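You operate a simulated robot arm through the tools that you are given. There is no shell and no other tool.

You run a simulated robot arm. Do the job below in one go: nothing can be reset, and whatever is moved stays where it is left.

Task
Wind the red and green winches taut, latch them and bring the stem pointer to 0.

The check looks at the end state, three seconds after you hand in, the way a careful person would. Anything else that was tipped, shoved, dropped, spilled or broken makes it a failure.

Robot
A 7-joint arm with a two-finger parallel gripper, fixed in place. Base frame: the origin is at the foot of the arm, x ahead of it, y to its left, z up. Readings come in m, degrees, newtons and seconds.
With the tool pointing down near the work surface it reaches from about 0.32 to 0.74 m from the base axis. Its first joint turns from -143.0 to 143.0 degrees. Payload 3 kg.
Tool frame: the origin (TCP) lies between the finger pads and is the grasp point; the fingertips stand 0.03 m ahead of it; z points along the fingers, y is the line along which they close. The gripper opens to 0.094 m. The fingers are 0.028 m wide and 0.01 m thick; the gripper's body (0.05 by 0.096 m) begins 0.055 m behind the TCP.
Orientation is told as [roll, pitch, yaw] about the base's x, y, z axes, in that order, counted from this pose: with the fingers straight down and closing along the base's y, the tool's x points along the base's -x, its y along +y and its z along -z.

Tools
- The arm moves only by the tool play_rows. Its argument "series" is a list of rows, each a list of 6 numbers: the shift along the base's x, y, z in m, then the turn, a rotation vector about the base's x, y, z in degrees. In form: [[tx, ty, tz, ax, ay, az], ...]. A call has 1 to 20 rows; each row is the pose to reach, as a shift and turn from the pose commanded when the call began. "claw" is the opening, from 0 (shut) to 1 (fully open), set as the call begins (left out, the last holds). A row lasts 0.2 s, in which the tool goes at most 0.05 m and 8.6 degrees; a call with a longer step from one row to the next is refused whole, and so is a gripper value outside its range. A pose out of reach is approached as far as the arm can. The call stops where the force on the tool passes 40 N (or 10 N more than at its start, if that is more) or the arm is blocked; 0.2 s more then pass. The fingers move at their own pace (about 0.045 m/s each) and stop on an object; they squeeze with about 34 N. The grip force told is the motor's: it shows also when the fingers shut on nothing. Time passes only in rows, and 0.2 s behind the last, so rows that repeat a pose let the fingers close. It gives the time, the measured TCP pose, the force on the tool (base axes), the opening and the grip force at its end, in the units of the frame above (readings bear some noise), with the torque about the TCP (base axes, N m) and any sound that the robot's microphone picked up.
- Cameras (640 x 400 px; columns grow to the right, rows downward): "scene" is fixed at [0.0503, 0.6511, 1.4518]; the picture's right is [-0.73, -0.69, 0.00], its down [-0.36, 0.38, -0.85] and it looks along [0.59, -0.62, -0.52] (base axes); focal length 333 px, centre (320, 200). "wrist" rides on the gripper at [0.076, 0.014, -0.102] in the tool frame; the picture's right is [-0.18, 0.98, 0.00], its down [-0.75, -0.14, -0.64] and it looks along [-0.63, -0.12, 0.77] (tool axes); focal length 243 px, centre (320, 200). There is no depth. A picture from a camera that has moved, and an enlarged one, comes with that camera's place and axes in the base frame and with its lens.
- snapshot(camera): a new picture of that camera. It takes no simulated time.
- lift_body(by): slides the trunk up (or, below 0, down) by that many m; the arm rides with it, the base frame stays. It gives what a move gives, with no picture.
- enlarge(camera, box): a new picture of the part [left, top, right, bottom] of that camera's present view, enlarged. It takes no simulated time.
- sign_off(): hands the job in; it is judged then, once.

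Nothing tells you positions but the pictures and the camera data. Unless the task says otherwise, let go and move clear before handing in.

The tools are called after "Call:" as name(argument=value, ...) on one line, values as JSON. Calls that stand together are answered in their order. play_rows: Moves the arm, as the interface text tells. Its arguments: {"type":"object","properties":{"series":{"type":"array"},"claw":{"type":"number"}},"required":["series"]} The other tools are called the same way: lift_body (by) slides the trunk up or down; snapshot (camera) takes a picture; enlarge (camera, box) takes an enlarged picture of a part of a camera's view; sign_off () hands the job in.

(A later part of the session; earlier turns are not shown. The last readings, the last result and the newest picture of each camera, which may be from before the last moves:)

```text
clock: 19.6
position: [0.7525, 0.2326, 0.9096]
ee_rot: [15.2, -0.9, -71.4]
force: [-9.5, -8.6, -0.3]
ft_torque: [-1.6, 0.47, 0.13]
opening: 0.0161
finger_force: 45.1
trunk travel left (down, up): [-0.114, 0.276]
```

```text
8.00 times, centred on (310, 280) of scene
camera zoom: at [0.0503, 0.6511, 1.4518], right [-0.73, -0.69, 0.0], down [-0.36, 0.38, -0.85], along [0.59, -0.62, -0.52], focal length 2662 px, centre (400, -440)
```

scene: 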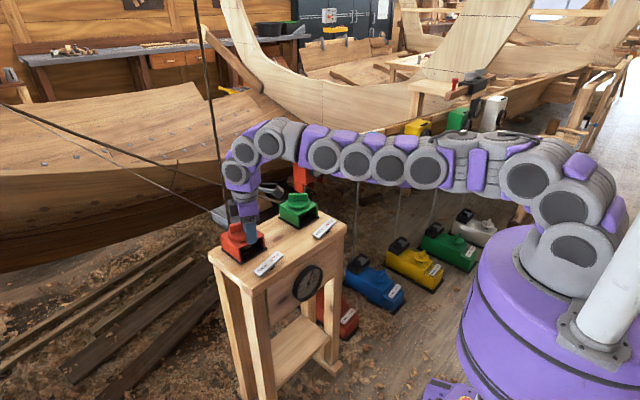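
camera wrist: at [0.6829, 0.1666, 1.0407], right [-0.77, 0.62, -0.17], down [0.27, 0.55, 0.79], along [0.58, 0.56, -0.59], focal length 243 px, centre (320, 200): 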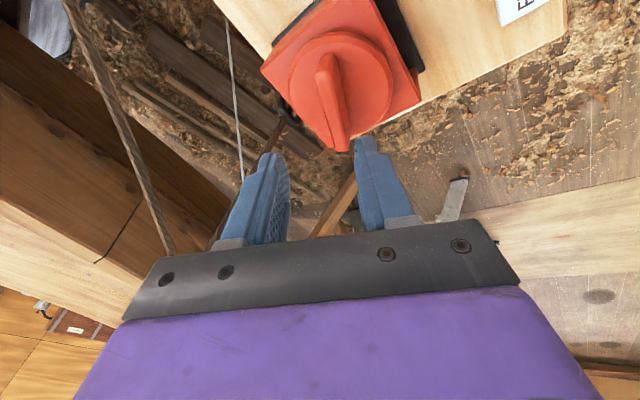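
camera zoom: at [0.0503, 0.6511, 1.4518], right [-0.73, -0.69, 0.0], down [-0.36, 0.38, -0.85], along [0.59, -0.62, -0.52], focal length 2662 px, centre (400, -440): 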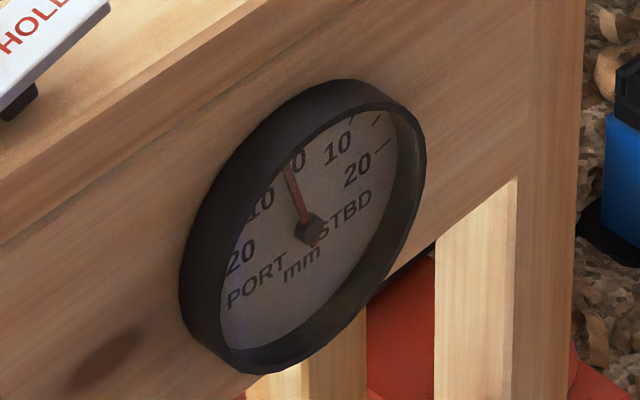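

The pointer is at about 4 PORT and red is pulling. I'll release red, rise clear, and swing the hand back around for the green winch.

Call:
play_rows(series=[[0, 0, 0, 0, 0, 0], [0, 0, 0, 0, 0, 0], [0, 0, 0.02, 0, 0, 0], [-0.005, 0, 0.045, 0, 0, 0], [-0.02, 0, 0.08, 0, 0, 0], [-0.05, -0.01, 0.115, 0, 0, 0], [-0.08, -0.03, 0.14, 0, 0, 0]], claw=0.45)

Call:
enlarge(camera="scene", box=[285, 255, 335, 305])

```text
clock: 21.2
position: [0.6761, 0.2011, 1.052]
ee_rot: [15.3, -0.8, -71.3]
force: [-0.4, -0.9, -0.2]
ft_torque: [0.02, -0.01, -0.01]
opening: 0.0424
finger_force: 0.0
trunk travel left (down, up): [-0.114, 0.276]
```

```text
8.00 times, centred on (310, 280) of scene
camera zoom: at [0.0503, 0.6511, 1.4518], right [-0.73, -0.69, 0.0], down [-0.36, 0.38, -0.85], along [0.59, -0.62, -0.52], focal length 2662 px, centre (400, -440)
```

zoom: 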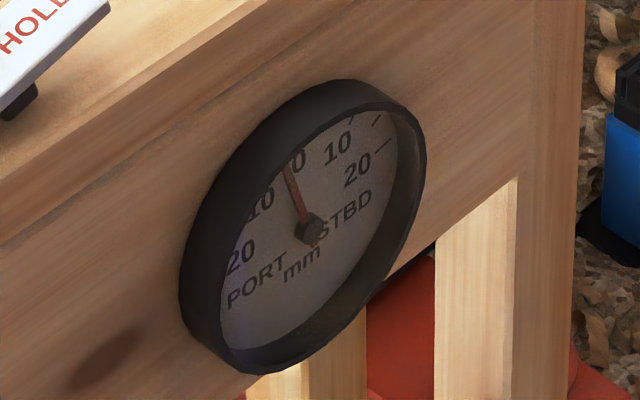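

Red holds its pull with the pointer still near 4 PORT. I'll unwind the wrist while moving over toward green, staying high.

Call:
play_rows(series=[[0, -0.013, 0, -2.12, -0.66, 7.75], [0, -0.026, 0, -4.24, -1.32, 15.5], [0, -0.039, 0, -6.36, -1.98, 23.25], [0, -0.052, 0, -8.48, -2.64, 31.0], [0, -0.065, 0, -10.6, -3.3, 38.75], [0, -0.078, 0, -12.7, -3.97, 46.5], [0, -0.091, 0, -14.8, -4.63, 54.25], [0, -0.104, 0, -17.0, -5.29, 62.0], [0, -0.117, 0, -19.1, -5.95, 69.75], [-0.005, -0.13, 0, -21.2, -6.6, 77.5], [-0.01, -0.143, 0, -23.3, -7.27, 85.25], [-0.015, -0.156, 0, -25.4, -7.93, 93.0], [-0.02, -0.169, 0, -27.6, -8.6, 100.7], [-0.025, -0.182, 0, -29.7, -9.26, 108.5], [-0.03, -0.195, 0, -31.8, -9.9, 116.3]])

Call:
snapshot(camera="wrist")

```text
clock: 24.4
position: [0.6424, 0.0073, 1.0494]
ee_rot: [-9.4, -13.8, 51.1]
force: [-0.2, -0.1, -0.6]
ft_torque: [-0.01, 0.03, 0.0]
opening: 0.0424
finger_force: 0.0
trunk travel left (down, up): [-0.114, 0.276]
```

```text
taken
camera wrist: at [0.557, -0.0481, 1.1269], right [-0.62, 0.78, -0.11], down [0.39, 0.43, 0.82], along [0.68, 0.46, -0.57], focal length 243 px, centre (320, 200)
```

wrist: 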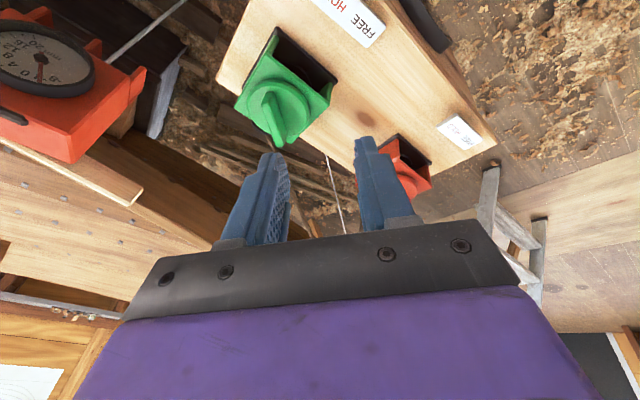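

I'm near green with the tilt still set for red. I'll reduce it to about 10° straight ahead and move above the green bar, stopping 5 cm high to check alignment.

Call:
play_rows(series=[[0.02, 0, -0.01, -4.75, 5.3, 0], [0.05, 0, -0.03, -4.75, 5.3, 0], [0.08, 0.001, -0.05, -4.75, 5.3, 0], [0.1, 0.002, -0.07, -4.75, 5.3, 0], [0.113, 0.002, -0.09, -4.75, 5.3, 0], [0.113, 0.002, -0.09, -4.75, 5.3, 0]])

Call:
enlarge(camera="wrist", box=[220, 0, 420, 240])

Call:
enlarge(camera="scene", box=[265, 150, 345, 230])

```text
clock: 25.8
position: [0.755, 0.0109, 0.9601]
ee_rot: [-8.3, -6.9, 50.8]
force: [0.3, -0.2, 0.3]
ft_torque: [0.01, 0.0, 0.01]
opening: 0.0423
finger_force: 0.0
trunk travel left (down, up): [-0.114, 0.276]
```

```text
1.67 times, centred on (320, 120) of wrist
camera zoom: at [0.678, -0.037, 1.0488], right [-0.63, 0.77, -0.12], down [0.46, 0.49, 0.74], along [0.63, 0.41, -0.66], focal length 404 px, centre (320, 333)
```

zoom: 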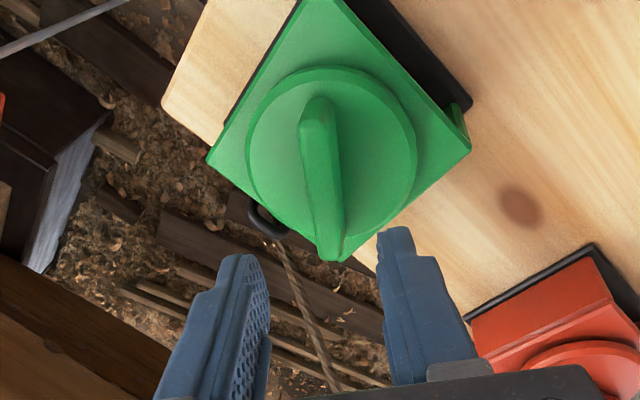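

```text
5.00 times, centred on (305, 190) of scene
camera zoom: at [0.0503, 0.6511, 1.4518], right [-0.73, -0.69, 0.0], down [-0.36, 0.38, -0.85], along [0.59, -0.62, -0.52], focal length 1664 px, centre (395, 250)
```

zoom: 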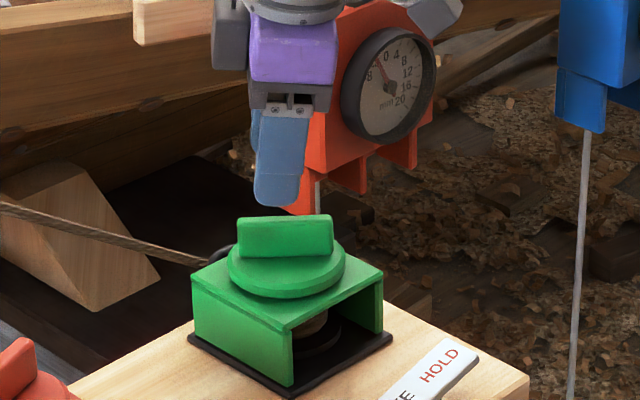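

The green bar centre is near (0.7575, 0.006) at about 48°, which matches the fingers. I'll descend over it.

Call:
play_rows(series=[[-0.001, -0.0045, -0.015, 0, 0, 0], [-0.0015, -0.0045, -0.03, 0, 0, 0], [-0.0015, -0.0045, -0.04, 0, 0, 0], [-0.0015, -0.0045, -0.046, 0, 0, 0], [-0.0015, -0.0045, -0.051, 0, 0, 0]])

Call:
enlarge(camera="wrist", box=[220, 0, 420, 240])

Call:
enlarge(camera="scene", box=[265, 150, 345, 230])

```text
clock: 27.0
position: [0.7554, 0.0075, 0.9097]
ee_rot: [-8.3, -6.8, 50.8]
force: [-0.9, 0.3, 0.6]
ft_torque: [0.02, -0.01, 0.01]
opening: 0.0425
finger_force: 0.1
trunk travel left (down, up): [-0.114, 0.276]
```

```text
1.67 times, centred on (320, 120) of wrist
camera zoom: at [0.6778, -0.0415, 0.9989], right [-0.63, 0.77, -0.12], down [0.46, 0.49, 0.74], along [0.63, 0.41, -0.66], focal length 404 px, centre (320, 333)
```

zoom: 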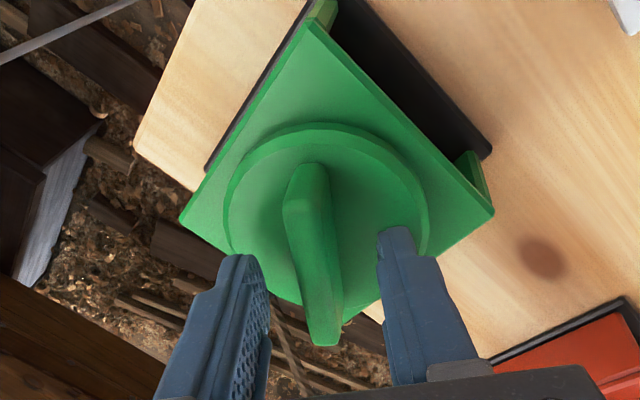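

```text
5.00 times, centred on (305, 190) of scene
camera zoom: at [0.0503, 0.6511, 1.4518], right [-0.73, -0.69, 0.0], down [-0.36, 0.38, -0.85], along [0.59, -0.62, -0.52], focal length 1664 px, centre (395, 250)
```

zoom: 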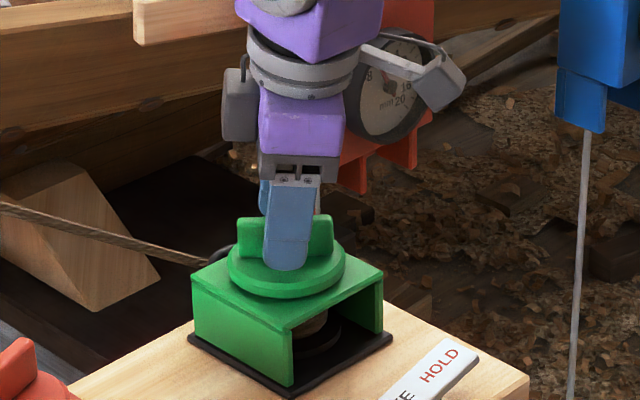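

Good straddle. I'll close and try a first clockwise turn on green.

Call:
play_rows(series=[[0, 0, 0, 0, 0, 0], [0, 0, 0, 0, 0, 0], [0, 0, 0, 1.15, 0, -5.9], [0, 0, 0, 2.3, 0, -11.8], [0, 0, 0, 3.45, 0, -17.7], [0, 0, 0, 4.6, 0, -23.6], [0, 0, 0, 5.75, 0, -29.5], [0, 0, 0, 6.9, 0, -35.4]], claw=0.0)

Call:
enlarge(camera="scene", box=[265, 150, 345, 230])

Call:
enlarge(camera="scene", box=[285, 255, 335, 305])

```text
clock: 28.8
position: [0.7557, 0.0051, 0.9116]
ee_rot: [-2.6, -10.6, 14.4]
force: [4.9, -1.7, 15.2]
ft_torque: [0.56, 1.0, -0.09]
opening: 0.0121
finger_force: 45.0
trunk travel left (down, up): [-0.114, 0.276]
```

```text
5.00 times, centred on (305, 190) of scene
camera zoom: at [0.0503, 0.6511, 1.4518], right [-0.73, -0.69, 0.0], down [-0.36, 0.38, -0.85], along [0.59, -0.62, -0.52], focal length 1664 px, centre (395, 250)
```

zoom: 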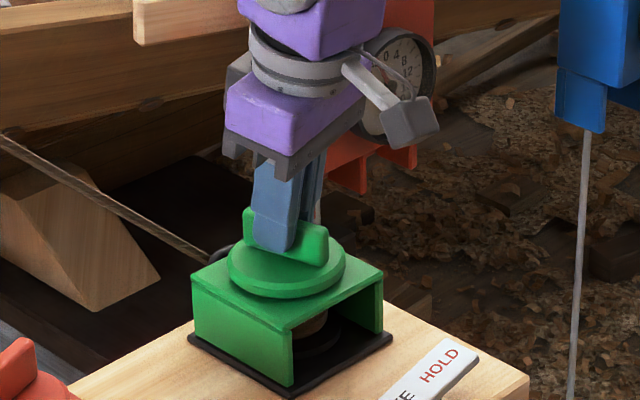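

```text
8.00 times, centred on (310, 280) of scene
camera zoom: at [0.0503, 0.6511, 1.4518], right [-0.73, -0.69, 0.0], down [-0.36, 0.38, -0.85], along [0.59, -0.62, -0.52], focal length 2662 px, centre (400, -440)
```

zoom: 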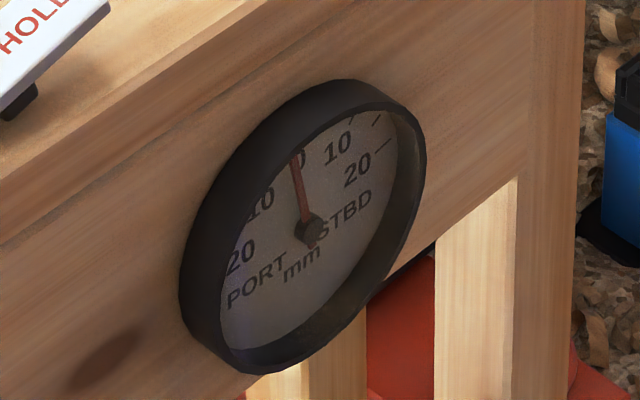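

The pointer is coming back from 4 PORT toward 0, and the green rope has visibly straightened. I'll continue in smaller steps.

Call:
play_rows(series=[[0, 0, 0, 0.9, 0, -4.5], [0, 0, 0, 1.75, 0, -9.0], [0, 0, 0, 2.6, 0, -13.5]])

Call:
enlarge(camera="scene", box=[285, 255, 335, 305])

Call:
snapshot(camera="scene")

```text
clock: 29.6
position: [0.7555, 0.0051, 0.9091]
ee_rot: [0.0, -10.8, 0.4]
force: [7.0, -5.0, 12.1]
ft_torque: [-0.32, -0.73, 0.14]
opening: 0.0118
finger_force: 44.7
trunk travel left (down, up): [-0.114, 0.276]
```

```text
8.00 times, centred on (310, 280) of scene
camera zoom: at [0.0503, 0.6511, 1.4518], right [-0.73, -0.69, 0.0], down [-0.36, 0.38, -0.85], along [0.59, -0.62, -0.52], focal length 2662 px, centre (400, -440)
```

zoom: 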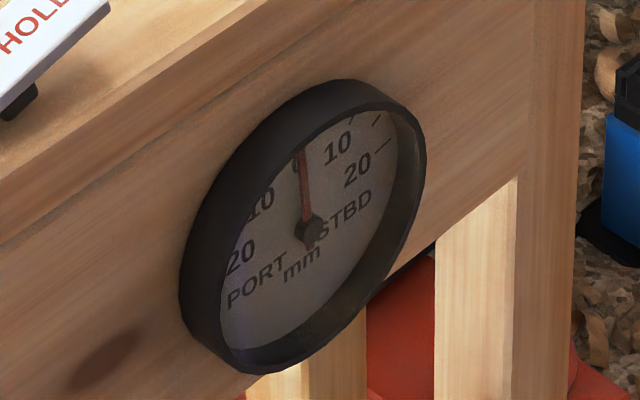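

```text
taken
```

scene: 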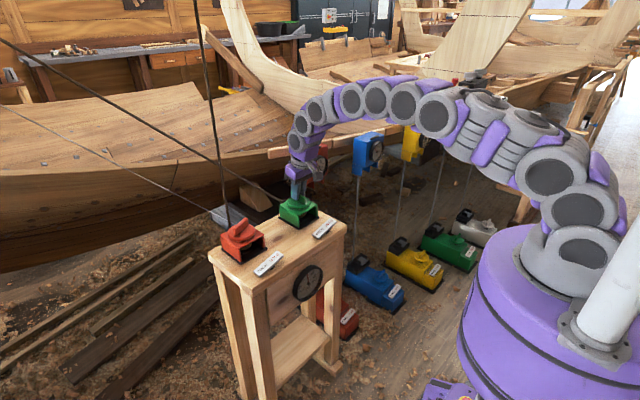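

The pointer is now near 0 and the green rope has lifted a lot. I'll check both ropes for sag and the dial more closely.

Call:
enlarge(camera="scene", box=[0, 20, 300, 220])

Call:
enlarge(camera="scene", box=[298, 265, 324, 285])

Call:
enlarge(camera="scene", box=[150, 0, 260, 110])

```text
2.00 times, centred on (150, 120) of scene
camera zoom: at [0.0503, 0.6511, 1.4518], right [-0.73, -0.69, 0.0], down [-0.36, 0.38, -0.85], along [0.59, -0.62, -0.52], focal length 666 px, centre (660, 360)
```

zoom: 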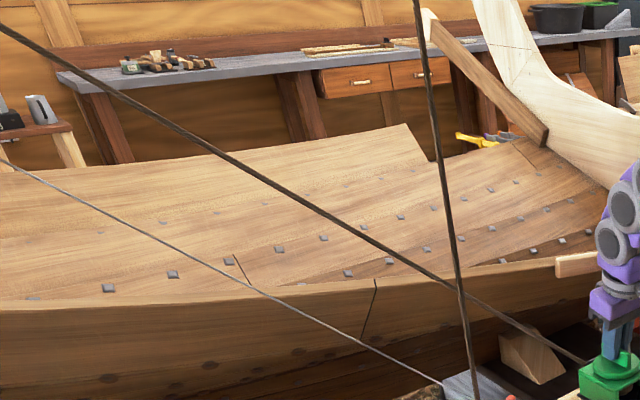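

```text
16.00 times, centred on (311, 275) of scene
camera zoom: at [0.0503, 0.6511, 1.4518], right [-0.73, -0.69, 0.0], down [-0.36, 0.38, -0.85], along [0.59, -0.62, -0.52], focal length 5325 px, centre (464, -1000)
```

zoom: 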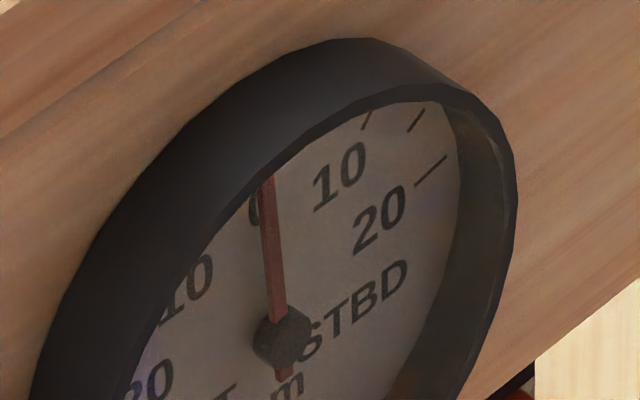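

```text
3.64 times, centred on (205, 55) of scene
camera zoom: at [0.0503, 0.6511, 1.4518], right [-0.73, -0.69, 0.0], down [-0.36, 0.38, -0.85], along [0.59, -0.62, -0.52], focal length 1210 px, centre (738, 727)
```

zoom: 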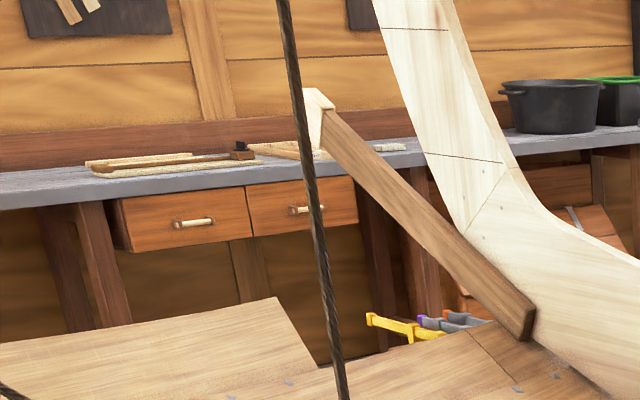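

Both lines look straight and the pointer is close to 0. I'll release green and back away, then latch red first and see if that shifts the pointer.

Call:
play_rows(series=[[0, 0, 0, 0, 0, 0], [0, 0, 0, 0, 0, 0], [0, 0, 0.02, 0, 0, 0], [-0.005, 0, 0.05, 0, 0, 0], [-0.03, 0, 0.085, 0, 0, 0], [-0.07, 0.01, 0.1, 0, 3, 0], [-0.11, 0.03, 0.11, 0, 7, 0], [-0.14, 0.06, 0.11, 0, 10.8, 0]], claw=0.45)

Call:
enlarge(camera="scene", box=[298, 265, 324, 285])

Call:
snapshot(camera="wrist")

```text
clock: 31.4
position: [0.6169, 0.0658, 1.0188]
ee_rot: [0.0, 0.1, 0.5]
force: [-1.1, 0.3, -0.2]
ft_torque: [-0.02, 0.05, 0.0]
opening: 0.0425
finger_force: 0.1
trunk travel left (down, up): [-0.114, 0.276]
```

```text
16.00 times, centred on (311, 275) of scene
camera zoom: at [0.0503, 0.6511, 1.4518], right [-0.73, -0.69, 0.0], down [-0.36, 0.38, -0.85], along [0.59, -0.62, -0.52], focal length 5325 px, centre (464, -1000)
```

zoom: 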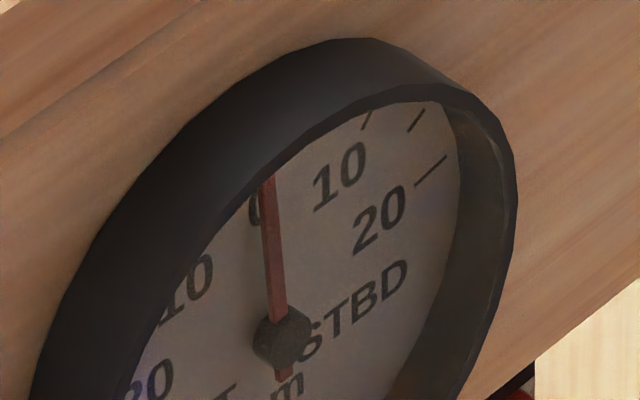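

```text
taken
camera wrist: at [0.5397, 0.0803, 1.1203], right [0.18, 0.98, 0.0], down [0.76, -0.14, 0.64], along [0.63, -0.11, -0.77], focal length 243 px, centre (320, 200)
```

wrist: 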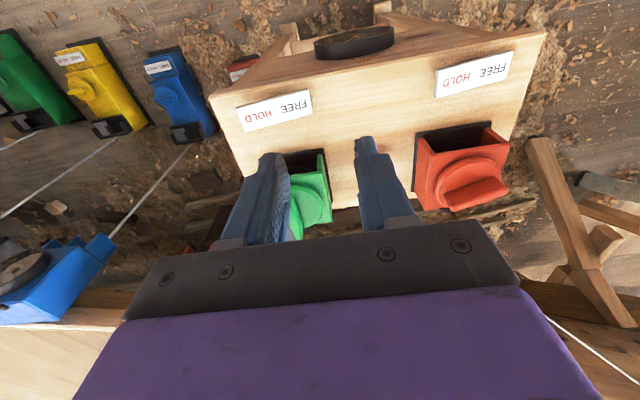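

The pointer holds without my hand on it. For a reliable reading I'll back off in front of the stand and look at the dial nearly face-on with the wrist camera.

Call:
play_rows(series=[[-0.045, 0.015, 0, 0, -8, 0], [-0.09, 0.03, -0.01, 0, -16, 0], [-0.13, 0.045, -0.03, 0, -24, 0], [-0.145, 0.055, -0.07, 0, -32, 0], [-0.14, 0.06, -0.115, 0, -40, 0], [-0.135, 0.06, -0.16, 0, -40, 0], [-0.133, 0.06, -0.205, 0, -40, 0]])

Call:
snapshot(camera="wrist")

Call:
enlarge(camera="wrist", box=[270, 50, 400, 170])

```text
clock: 33.0
position: [0.4793, 0.1232, 0.812]
ee_rot: [-0.3, -40.1, 0.8]
force: [0.4, -0.8, 0.7]
ft_torque: [-0.01, -0.01, 0.0]
opening: 0.0421
finger_force: 0.1
out of reach, approached as far as the arm can: row 5
trunk travel left (down, up): [-0.114, 0.276]
```

```text
taken
camera wrist: at [0.3554, 0.1383, 0.8416], right [0.13, 0.98, 0.11], down [0.16, -0.14, 0.98], along [0.98, -0.11, -0.18], focal length 243 px, centre (320, 200)
```

wrist: 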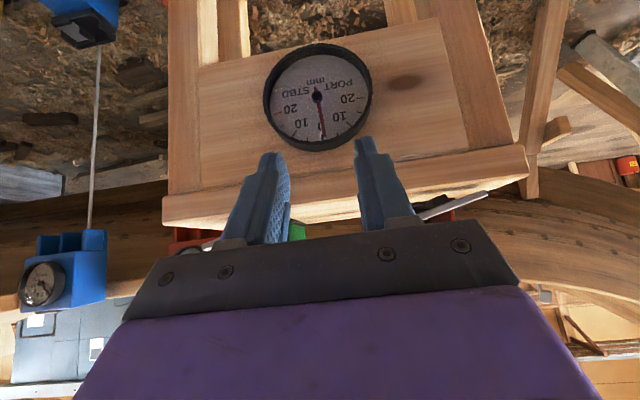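

```text
3.33 times, centred on (335, 110) of wrist
camera zoom: at [0.3554, 0.1383, 0.8416], right [0.13, 0.98, 0.11], down [0.16, -0.14, 0.98], along [0.98, -0.11, -0.18], focal length 809 px, centre (270, 500)
```

zoom: 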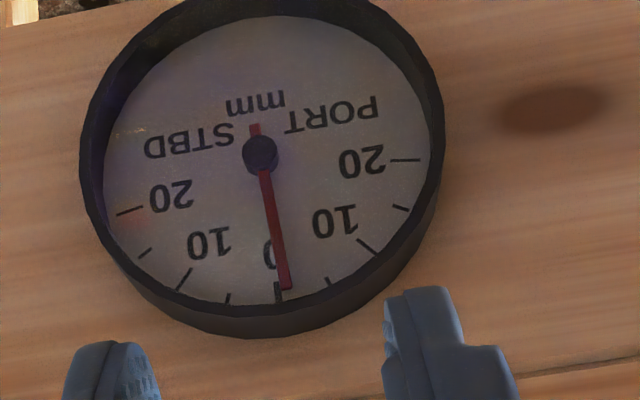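

Face-on, the pointer sits about 1 mm to PORT of 0. Before latching, I'll check the straightness of the green rope, since it is the less-loaded one.

Call:
enlarge(camera="scene", box=[0, 30, 64, 70])

Call:
enlarge(camera="scene", box=[110, 90, 174, 130])

Call:
enlarge(camera="scene", box=[220, 165, 284, 205])

Call:
enlarge(camera="scene", box=[180, 180, 244, 240])

```text
10.00 times, centred on (32, 50) of scene
camera zoom: at [0.0503, 0.6511, 1.4518], right [-0.73, -0.69, 0.0], down [-0.36, 0.38, -0.85], along [0.59, -0.62, -0.52], focal length 3328 px, centre (3200, 1700)
```

zoom: 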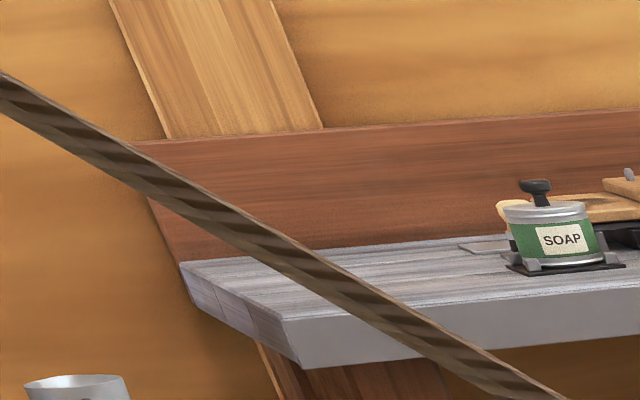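

```text
10.00 times, centred on (142, 110) of scene
camera zoom: at [0.0503, 0.6511, 1.4518], right [-0.73, -0.69, 0.0], down [-0.36, 0.38, -0.85], along [0.59, -0.62, -0.52], focal length 3328 px, centre (2100, 1100)
```

zoom: 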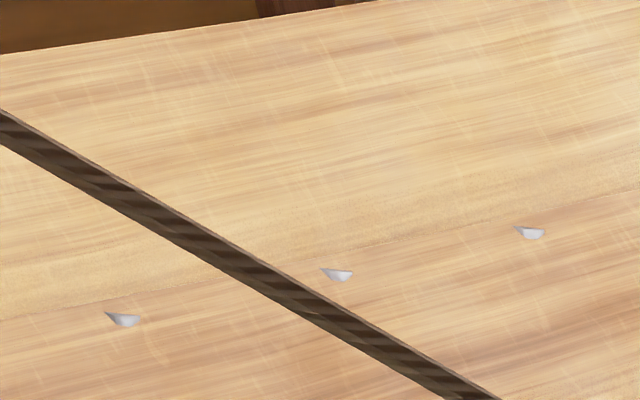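

```text
10.00 times, centred on (252, 185) of scene
camera zoom: at [0.0503, 0.6511, 1.4518], right [-0.73, -0.69, 0.0], down [-0.36, 0.38, -0.85], along [0.59, -0.62, -0.52], focal length 3328 px, centre (1000, 350)
```

zoom: 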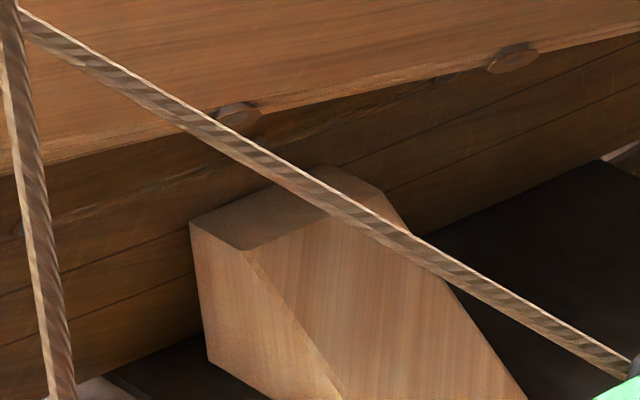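

```text
6.67 times, centred on (212, 210) of scene
camera zoom: at [0.0503, 0.6511, 1.4518], right [-0.73, -0.69, 0.0], down [-0.36, 0.38, -0.85], along [0.59, -0.62, -0.52], focal length 2219 px, centre (1040, 133)
```

zoom: 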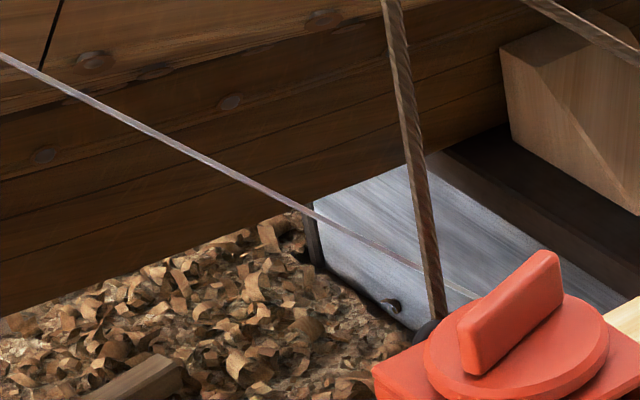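

The green rope is straight, but by the dial it carries only a small share of the pull compared with red. For a firm margin I'll give red a bit more, then latch it, and bring the pointer back to 0 with green. First, back up to a safe pose.

Call:
play_rows(series=[[-0.002, 0, 0.045, 0, 0, 0], [-0.007, 0, 0.09, 0, 0, 0], [-0.012, 0, 0.13, 0, 8, 0], [0.003, 0.01, 0.17, 0, 16, 0], [0.043, 0.02, 0.195, 0, 24, 0], [0.083, 0.03, 0.215, 0, 32, 0], [0.123, 0.04, 0.235, 0, 40, 0]])

```text
clock: 34.6
position: [0.607, 0.1676, 1.0501]
ee_rot: [0.0, 0.3, 0.6]
force: [0.0, -0.2, 0.0]
ft_torque: [0.0, -0.02, 0.0]
opening: 0.0423
finger_force: 0.0
out of reach, approached as far as the arm can: row 1, 2
trunk travel left (down, up): [-0.114, 0.276]
```

The hand is back upright at a safe height. I'll turn the wrist to match the red bar (about -71°) while moving toward it.

Call:
play_rows(series=[[0.005, 0.003, 0, 0, 0, -8], [0.015, 0.006, 0, 0, 0, -16], [0.025, 0.01, 0, 0, 0, -24], [0.035, 0.014, 0, 0, 0, -32], [0.045, 0.018, 0, 0, 0, -40], [0.055, 0.022, 0, 0, 0, -48], [0.065, 0.026, 0, 0, 0, -56], [0.075, 0.03, 0, 0, 0, -64], [0.08, 0.034, 0, 0, 0, -71.5]])

Call:
snapshot(camera="wrist")

```text
clock: 36.6
position: [0.6866, 0.2017, 1.0508]
ee_rot: [0.1, -0.1, -71.2]
force: [0.6, -1.1, 0.6]
ft_torque: [-0.04, 0.04, 0.01]
opening: 0.0421
finger_force: 0.1
trunk travel left (down, up): [-0.114, 0.276]
```

```text
taken
camera wrist: at [0.6754, 0.2792, 1.1524], right [0.99, 0.14, 0.0], down [0.11, -0.76, 0.64], along [0.09, -0.64, -0.77], focal length 243 px, centre (320, 200)
```

wrist: 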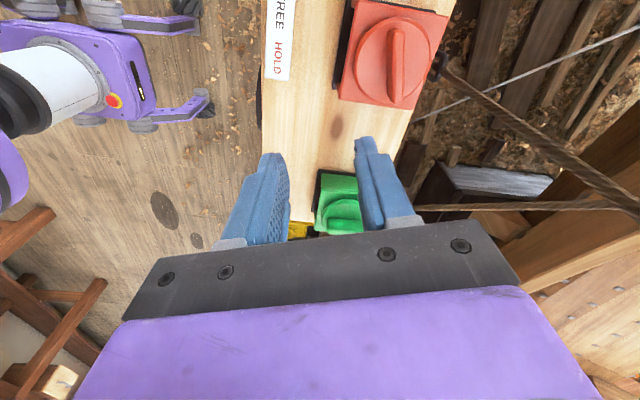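

The red bar is where expected, at about -70.6°. I'll apply the outward tilt, come over it, then down.

Call:
play_rows(series=[[0.015, 0.01, -0.01, 2.4, -7.6, 0], [0.035, 0.02, -0.03, 4.75, -15.3, 0], [0.055, 0.03, -0.055, 4.75, -15.3, 0], [0.068, 0.032, -0.085, 4.75, -15.3, 0], [0.068, 0.032, -0.105, 4.75, -15.3, 0], [0.068, 0.032, -0.12, 4.75, -15.3, 0], [0.068, 0.032, -0.132, 4.75, -15.3, 0], [0.068, 0.032, -0.1405, 4.75, -15.3, 0]])

Call:
enlarge(camera="wrist", box=[220, 0, 420, 240])

Call:
enlarge(camera="scene", box=[190, 150, 290, 250])

```text
clock: 38.4
position: [0.7539, 0.2325, 0.9072]
ee_rot: [16.1, -0.6, -71.2]
force: [-1.9, 0.2, 3.4]
ft_torque: [0.01, 0.09, 0.01]
opening: 0.0419
finger_force: 0.0
trunk travel left (down, up): [-0.114, 0.276]
```

```text
1.67 times, centred on (320, 120) of wrist
camera zoom: at [0.715, 0.3014, 1.0089], right [0.95, 0.13, 0.28], down [-0.06, -0.81, 0.58], along [0.3, -0.57, -0.76], focal length 404 px, centre (320, 333)
```

zoom: 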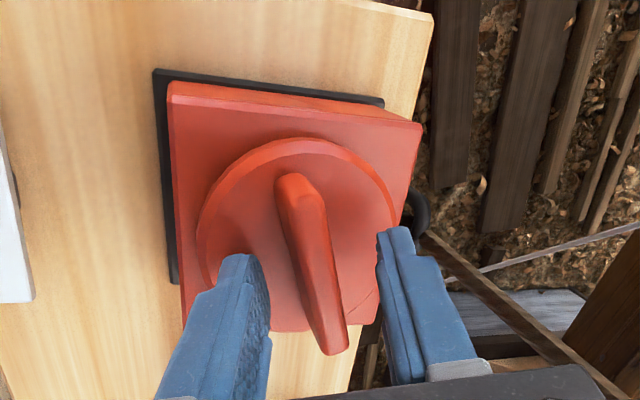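

```text
4.00 times, centred on (240, 200) of scene
camera zoom: at [0.0503, 0.6511, 1.4518], right [-0.73, -0.69, 0.0], down [-0.36, 0.38, -0.85], along [0.59, -0.62, -0.52], focal length 1331 px, centre (640, 200)
```

zoom: 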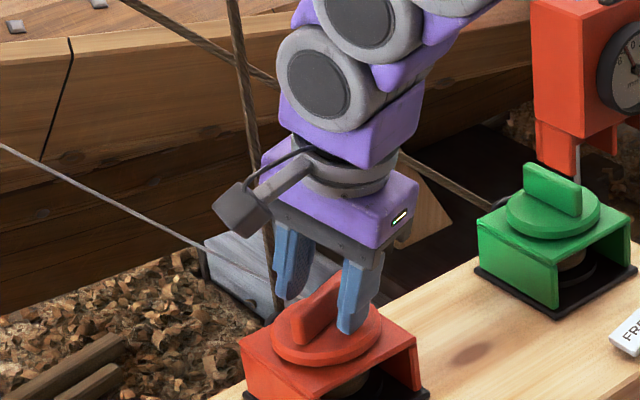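

Lightly touching the disc, so I'll lift 2 mm, grip, and turn red about 20° further clockwise.

Call:
play_rows(series=[[0, 0, 0.003, 0, 0, 0], [0, 0, 0.003, 0, 0, 0], [0, 0, 0.003, 0, 0, 0], [0, 0, 0.003, 1.32, 0.41, -4.8], [0, 0, 0.003, 2.63, 0.82, -9.6], [0, 0, 0.003, 3.95, 1.23, -14.4], [0, 0, 0.003, 5.26, 1.64, -19.2]], claw=0.0)

Call:
enlarge(camera="scene", box=[298, 265, 324, 285])

Call:
enlarge(camera="scene", box=[190, 150, 290, 250])

```text
clock: 40.0
position: [0.7523, 0.2323, 0.9115]
ee_rot: [15.3, 4.8, -90.4]
force: [-18.1, -5.7, -0.4]
ft_torque: [-1.42, 1.01, 0.23]
opening: 0.0156
finger_force: 45.1
trunk travel left (down, up): [-0.114, 0.276]
```

```text
16.00 times, centred on (311, 275) of scene
camera zoom: at [0.0503, 0.6511, 1.4518], right [-0.73, -0.69, 0.0], down [-0.36, 0.38, -0.85], along [0.59, -0.62, -0.52], focal length 5325 px, centre (464, -1000)
```

zoom: 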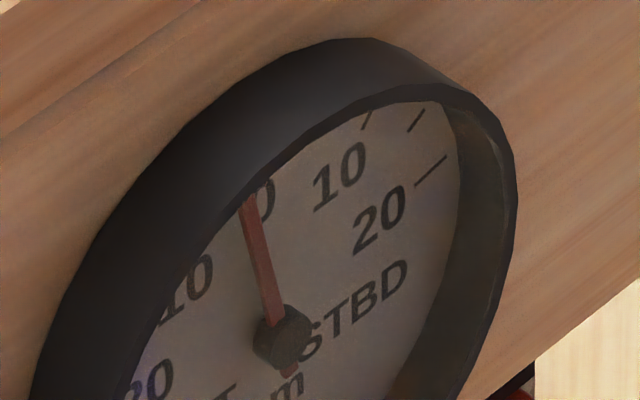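

```text
4.00 times, centred on (240, 200) of scene
camera zoom: at [0.0503, 0.6511, 1.4518], right [-0.73, -0.69, 0.0], down [-0.36, 0.38, -0.85], along [0.59, -0.62, -0.52], focal length 1331 px, centre (640, 200)
```

zoom: 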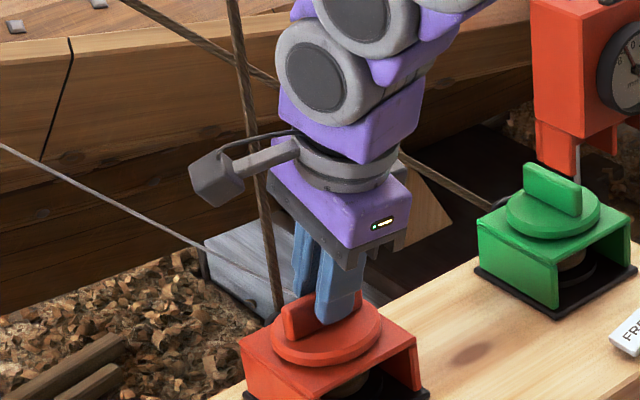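

Red is now at about 3.5 PORT. I'll release, rise and square the hand up for pressing the red rocker.

Call:
play_rows(series=[[0, 0, 0, 0, 0, 0], [0, 0, 0, 0, 0, 0], [0, 0, 0.02, 0, 0, 0], [-0.005, 0, 0.05, 0, 0, 0], [-0.025, 0, 0.085, -2.0, 6.0, 0], [-0.06, -0.005, 0.11, -3.5, 11.0, 0], [-0.09, -0.01, 0.13, -4.75, 15.3, 0]], claw=0.45)

Call:
enlarge(camera="scene", box=[298, 265, 324, 285])

```text
clock: 41.6
position: [0.6627, 0.2238, 1.043]
ee_rot: [0.1, 0.0, -91.0]
force: [-0.2, 0.7, 0.0]
ft_torque: [0.01, -0.03, -0.01]
opening: 0.042
finger_force: 0.0
trunk travel left (down, up): [-0.114, 0.276]
```

```text
16.00 times, centred on (311, 275) of scene
camera zoom: at [0.0503, 0.6511, 1.4518], right [-0.73, -0.69, 0.0], down [-0.36, 0.38, -0.85], along [0.59, -0.62, -0.52], focal length 5325 px, centre (464, -1000)
```

zoom: 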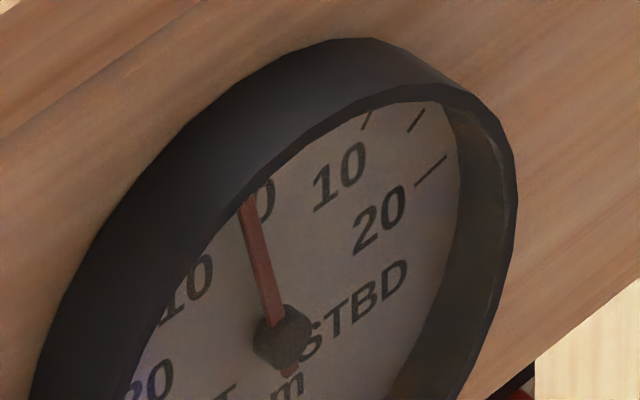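

Pointer steady after release. I'll turn the hand square, close the fingers, and hover above the raised HOLD end of the red rocker.

Call:
play_rows(series=[[-0.005, 0, 0, 0, 0, 8.3], [-0.01, 0, -0.01, 0, 0, 16.6], [-0.015, -0.005, -0.015, 0, 0, 24.9], [-0.02, -0.01, -0.02, 0, 0, 33.2], [-0.028, -0.015, -0.025, 0, 0, 41.5], [-0.028, -0.015, -0.03, 0, 0, 49.8], [-0.028, -0.015, -0.035, 0, 0, 58.1], [-0.028, -0.015, -0.04, 0, 0, 66.4], [-0.028, -0.015, -0.045, 0, 0, 74.7], [-0.028, -0.015, -0.05, 0, 0, 83.0], [-0.028, -0.015, -0.05, 0, 0, 91.0]], claw=0.0)

Call:
snapshot(camera="wrist")

Call:
enlarge(camera="scene", box=[210, 180, 310, 280])

```text
clock: 44.0
position: [0.6351, 0.2069, 0.9905]
ee_rot: [0.1, -0.1, 0.1]
force: [0.4, -0.6, -0.1]
ft_torque: [0.02, -0.04, -0.05]
opening: 0.0001
finger_force: 33.4
trunk travel left (down, up): [-0.114, 0.276]
```

```text
taken
camera wrist: at [0.56, 0.2225, 1.0926], right [0.18, 0.98, 0.0], down [0.75, -0.14, 0.64], along [0.63, -0.12, -0.77], focal length 243 px, centre (320, 200)
```

wrist: 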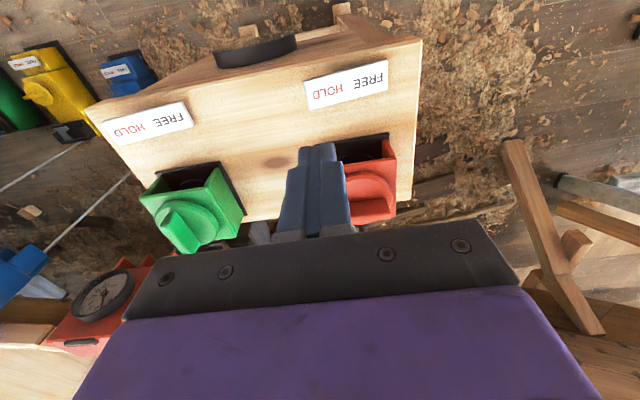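

```text
4.00 times, centred on (260, 230) of scene
camera zoom: at [0.0503, 0.6511, 1.4518], right [-0.73, -0.69, 0.0], down [-0.36, 0.38, -0.85], along [0.59, -0.62, -0.52], focal length 1331 px, centre (560, 80)
```

zoom: 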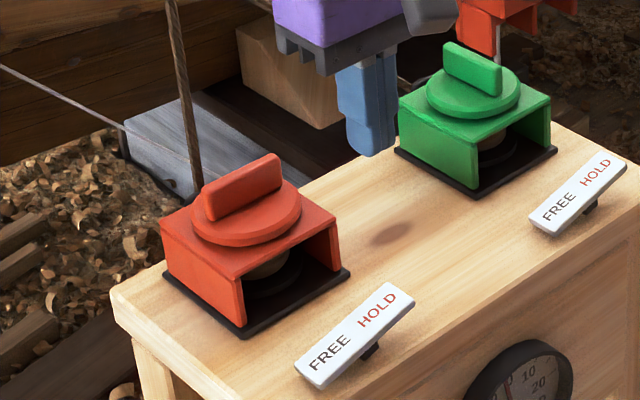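

I'm right above the HOLD end (rocker centre about (0.633, 0.236), HOLD end near y≈0.20). I'll lower gently and look again just before contact.

Call:
play_rows(series=[[0, 0, -0.03, 0, 0, 0], [0, 0, -0.06, 0, 0, 0], [0, 0, -0.085, 0, 0, 0], [0, 0, -0.1, 0, 0, 0], [0, 0, -0.108, 0, 0, 0], [0, 0, -0.113, 0, 0, 0]])

Call:
enlarge(camera="scene", box=[230, 210, 310, 290])

Call:
enlarge(camera="wrist", box=[240, 40, 400, 180])

```text
clock: 45.4
position: [0.6351, 0.2078, 0.8768]
ee_rot: [0.1, 0.0, 0.1]
force: [-0.4, -0.4, 0.0]
ft_torque: [-0.02, 0.03, 0.0]
opening: 0.0
finger_force: 33.0
trunk travel left (down, up): [-0.114, 0.276]
```

```text
5.00 times, centred on (270, 250) of scene
camera zoom: at [0.0503, 0.6511, 1.4518], right [-0.73, -0.69, 0.0], down [-0.36, 0.38, -0.85], along [0.59, -0.62, -0.52], focal length 1664 px, centre (570, -50)
```

zoom: 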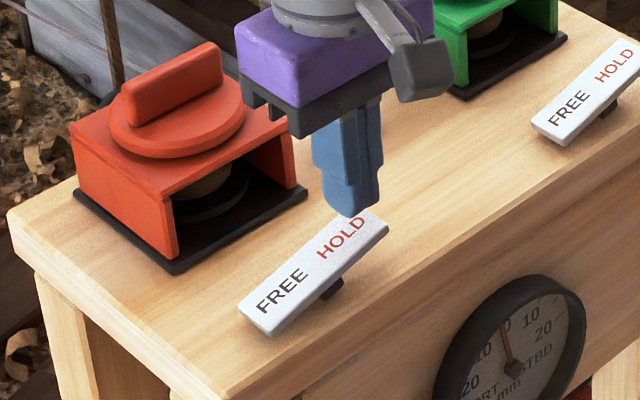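

```text
2.86 times, centred on (320, 110) of wrist
camera zoom: at [0.5583, 0.2227, 0.9786], right [0.18, 0.98, 0.0], down [0.75, -0.14, 0.64], along [0.63, -0.12, -0.77], focal length 693 px, centre (320, 457)
```

zoom: 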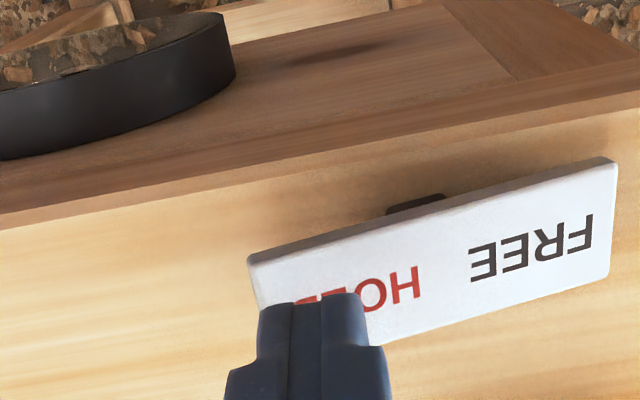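

Fingertips are centred over the HOLD end, about to touch. I'll press in 4 mm steps.

Call:
play_rows(series=[[0, 0, -0.004, 0, 0, 0], [0, 0, -0.008, 0, 0, 0], [0, 0, -0.012, 0, 0, 0], [0, 0, -0.016, 0, 0, 0], [0, 0, -0.02, 0, 0, 0], [0, 0, -0.024, 0, 0, 0]])

Call:
enlarge(camera="scene", box=[230, 210, 310, 290])

```text
clock: 46.8
position: [0.6349, 0.2063, 0.8565]
ee_rot: [0.0, 0.0, 0.0]
force: [0.7, -0.6, 0.5]
ft_torque: [-0.01, -0.01, 0.05]
opening: 0.0002
finger_force: 32.9
trunk travel left (down, up): [-0.114, 0.276]
```

```text
5.00 times, centred on (270, 250) of scene
camera zoom: at [0.0503, 0.6511, 1.4518], right [-0.73, -0.69, 0.0], down [-0.36, 0.38, -0.85], along [0.59, -0.62, -0.52], focal length 1664 px, centre (570, -50)
```

zoom: 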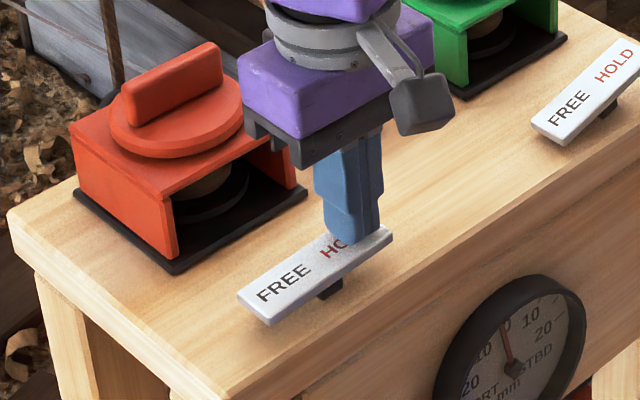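

The rocker has started to tip over with little force. I'll continue pressing.

Call:
play_rows(series=[[0, 0, -0.003, 0, 0, 0], [0, 0, -0.006, 0, 0, 0], [0, 0, -0.009, 0, 0, 0], [0, 0, -0.012, 0, 0, 0], [0, 0, -0.015, 0, 0, 0]])

Call:
enlarge(camera="scene", box=[230, 210, 310, 290])

```text
clock: 47.8
position: [0.636, 0.2057, 0.8491]
ee_rot: [0.3, -0.7, 0.1]
force: [-13.4, -4.4, 21.3]
ft_torque: [0.06, 0.61, 0.16]
opening: 0.0
finger_force: 32.8
trunk travel left (down, up): [-0.114, 0.276]
stopped in row 5: the force on the tool passed its limit at 45 N (the readings are from after the stop); the commanded pose is now the measured one
```

```text
5.00 times, centred on (270, 250) of scene
camera zoom: at [0.0503, 0.6511, 1.4518], right [-0.73, -0.69, 0.0], down [-0.36, 0.38, -0.85], along [0.59, -0.62, -0.52], focal length 1664 px, centre (570, -50)
```

zoom: 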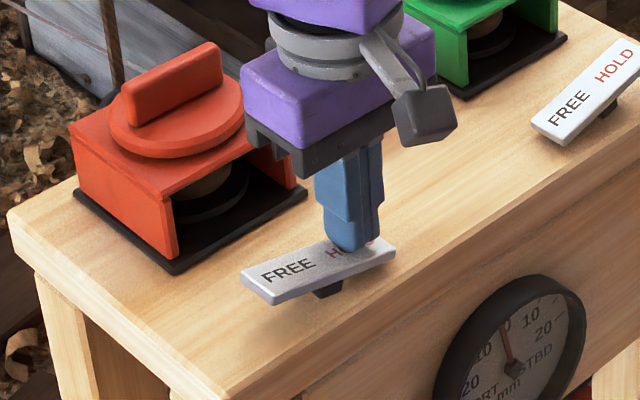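

The rocker has bottomed out on HOLD. I'll lift off and check that it stays and what the dial does.

Call:
play_rows(series=[[0, 0, 0.01, 0, 0, 0], [0, 0, 0.04, 0, 0, 0], [0, 0, 0.08, 0, 0, 0], [0, -0.02, 0.12, 0, 0, 0], [0, -0.06, 0.14, 0, 0, 0]])

Call:
enlarge(camera="scene", box=[230, 210, 310, 290])

Call:
enlarge(camera="scene", box=[298, 265, 324, 285])

```text
clock: 49.0
position: [0.6361, 0.1498, 0.9878]
ee_rot: [0.3, -0.6, 0.0]
force: [0.1, 0.1, -0.3]
ft_torque: [0.02, 0.0, -0.02]
opening: 0.0
finger_force: 33.1
trunk travel left (down, up): [-0.114, 0.276]
```

```text
5.00 times, centred on (270, 250) of scene
camera zoom: at [0.0503, 0.6511, 1.4518], right [-0.73, -0.69, 0.0], down [-0.36, 0.38, -0.85], along [0.59, -0.62, -0.52], focal length 1664 px, centre (570, -50)
```

zoom: 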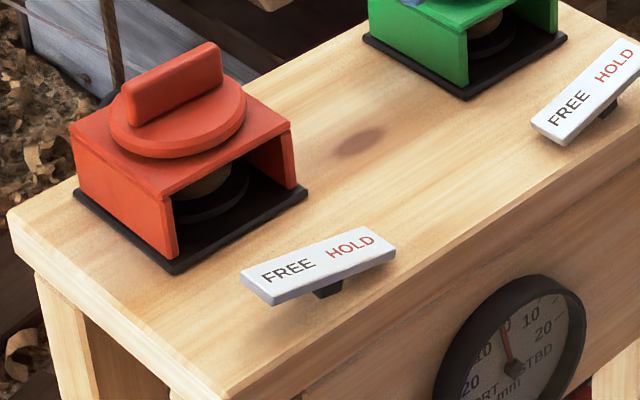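

```text
16.00 times, centred on (311, 275) of scene
camera zoom: at [0.0503, 0.6511, 1.4518], right [-0.73, -0.69, 0.0], down [-0.36, 0.38, -0.85], along [0.59, -0.62, -0.52], focal length 5325 px, centre (464, -1000)
```

zoom: 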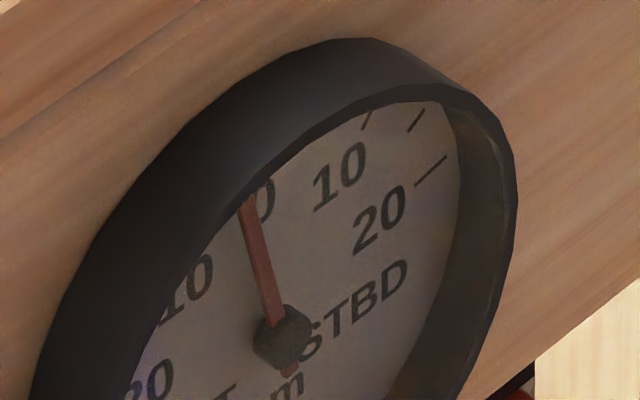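

Red stays latched on HOLD and the pointer didn't move. Next I'll go to the green bar, now lying along x, with the slight outward tilt.

Call:
play_rows(series=[[0.01, -0.035, 0.02, 0, -5, 0], [0.03, -0.07, 0.025, 0, -10.4, 0], [0.06, -0.105, 0.025, 0, -10.4, 0], [0.09, -0.135, 0.015, 0, -10.4, 0], [0.118, -0.144, -0.01, 0, -10.4, 0], [0.118, -0.144, -0.028, 0, -10.4, 0]], claw=0.45)

Call:
enlarge(camera="wrist", box=[220, 0, 420, 240])

Call:
enlarge(camera="scene", box=[265, 150, 345, 230])

```text
clock: 50.4
position: [0.7531, 0.0042, 0.9595]
ee_rot: [0.1, -11.0, 0.0]
force: [0.6, 0.4, -0.4]
ft_torque: [0.05, 0.01, -0.01]
opening: 0.0424
finger_force: 0.1
trunk travel left (down, up): [-0.114, 0.276]
```

```text
1.67 times, centred on (320, 120) of wrist
camera zoom: at [0.6598, 0.0178, 1.0437], right [0.18, 0.98, 0.04], down [0.62, -0.14, 0.77], along [0.76, -0.11, -0.63], focal length 404 px, centre (320, 333)
```

zoom: 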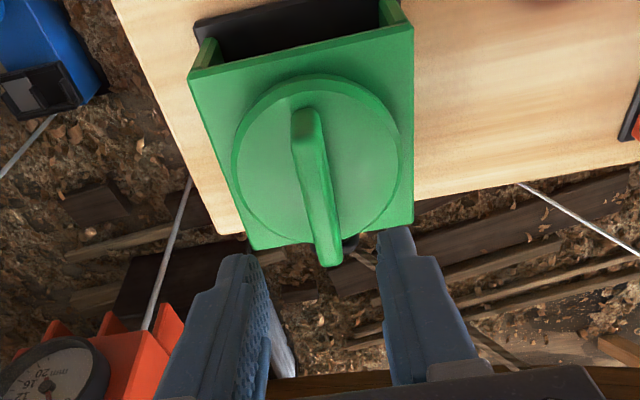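

```text
5.00 times, centred on (305, 190) of scene
camera zoom: at [0.0503, 0.6511, 1.4518], right [-0.73, -0.69, 0.0], down [-0.36, 0.38, -0.85], along [0.59, -0.62, -0.52], focal length 1664 px, centre (395, 250)
```

zoom: 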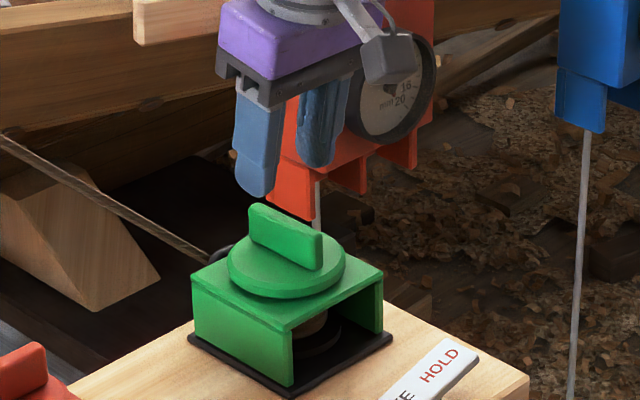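

Aligned with the green bar. I'll descend, grip and wind green about 22°.

Call:
play_rows(series=[[0, 0.001, -0.015, 0, 0, 0], [0, 0.0015, -0.03, 0, 0, 0], [0, 0.0015, -0.042, 0, 0, 0], [0, 0.0015, -0.049, 0, 0, 0]])

Call:
play_rows(series=[[0, 0, 0, 0, 0, 0], [0, 0, 0, 0, 0, 0], [0, 0, 0, 0.86, 0, -4.42], [0, 0, 0, 1.72, 0, -8.84], [0, 0, 0, 2.58, 0, -13.26], [0, 0, 0, 3.44, 0, -17.68], [0, 0, 0, 4.3, 0, -22.1]], claw=0.0)

Call:
enlarge(camera="scene", box=[298, 265, 324, 285])

Call:
enlarge(camera="scene", box=[265, 150, 345, 230])

```text
clock: 51.4
position: [0.7558, 0.0043, 0.9082]
ee_rot: [0.3, -10.9, 0.1]
force: [0.3, 0.1, 0.7]
ft_torque: [-0.01, 0.01, 0.0]
opening: 0.0423
finger_force: 0.0
trunk travel left (down, up): [-0.114, 0.276]
```

```text
clock: 53.0
position: [0.7548, 0.0036, 0.9101]
ee_rot: [4.6, -10.1, -23.0]
force: [-7.0, -4.0, -0.4]
ft_torque: [-1.38, -0.37, -0.09]
opening: 0.0131
finger_force: 45.0
trunk travel left (down, up): [-0.114, 0.276]
```

```text
16.00 times, centred on (311, 275) of scene
camera zoom: at [0.0503, 0.6511, 1.4518], right [-0.73, -0.69, 0.0], down [-0.36, 0.38, -0.85], along [0.59, -0.62, -0.52], focal length 5325 px, centre (464, -1000)
```

zoom: 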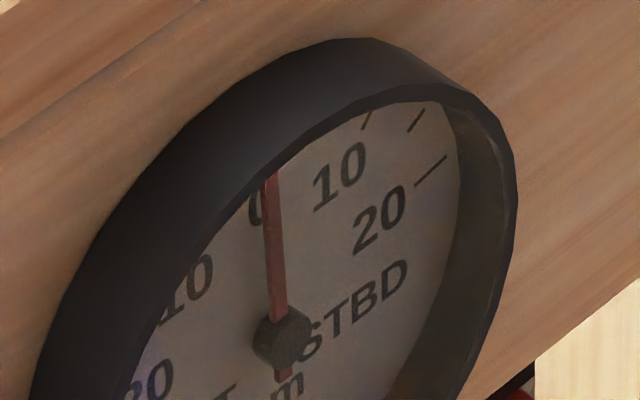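

```text
5.00 times, centred on (305, 190) of scene
camera zoom: at [0.0503, 0.6511, 1.4518], right [-0.73, -0.69, 0.0], down [-0.36, 0.38, -0.85], along [0.59, -0.62, -0.52], focal length 1664 px, centre (395, 250)
```

zoom: 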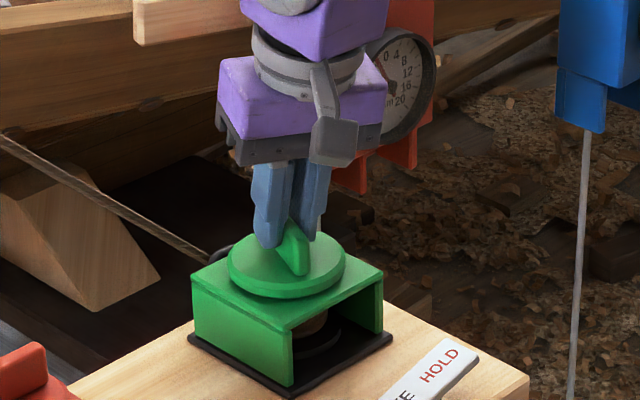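

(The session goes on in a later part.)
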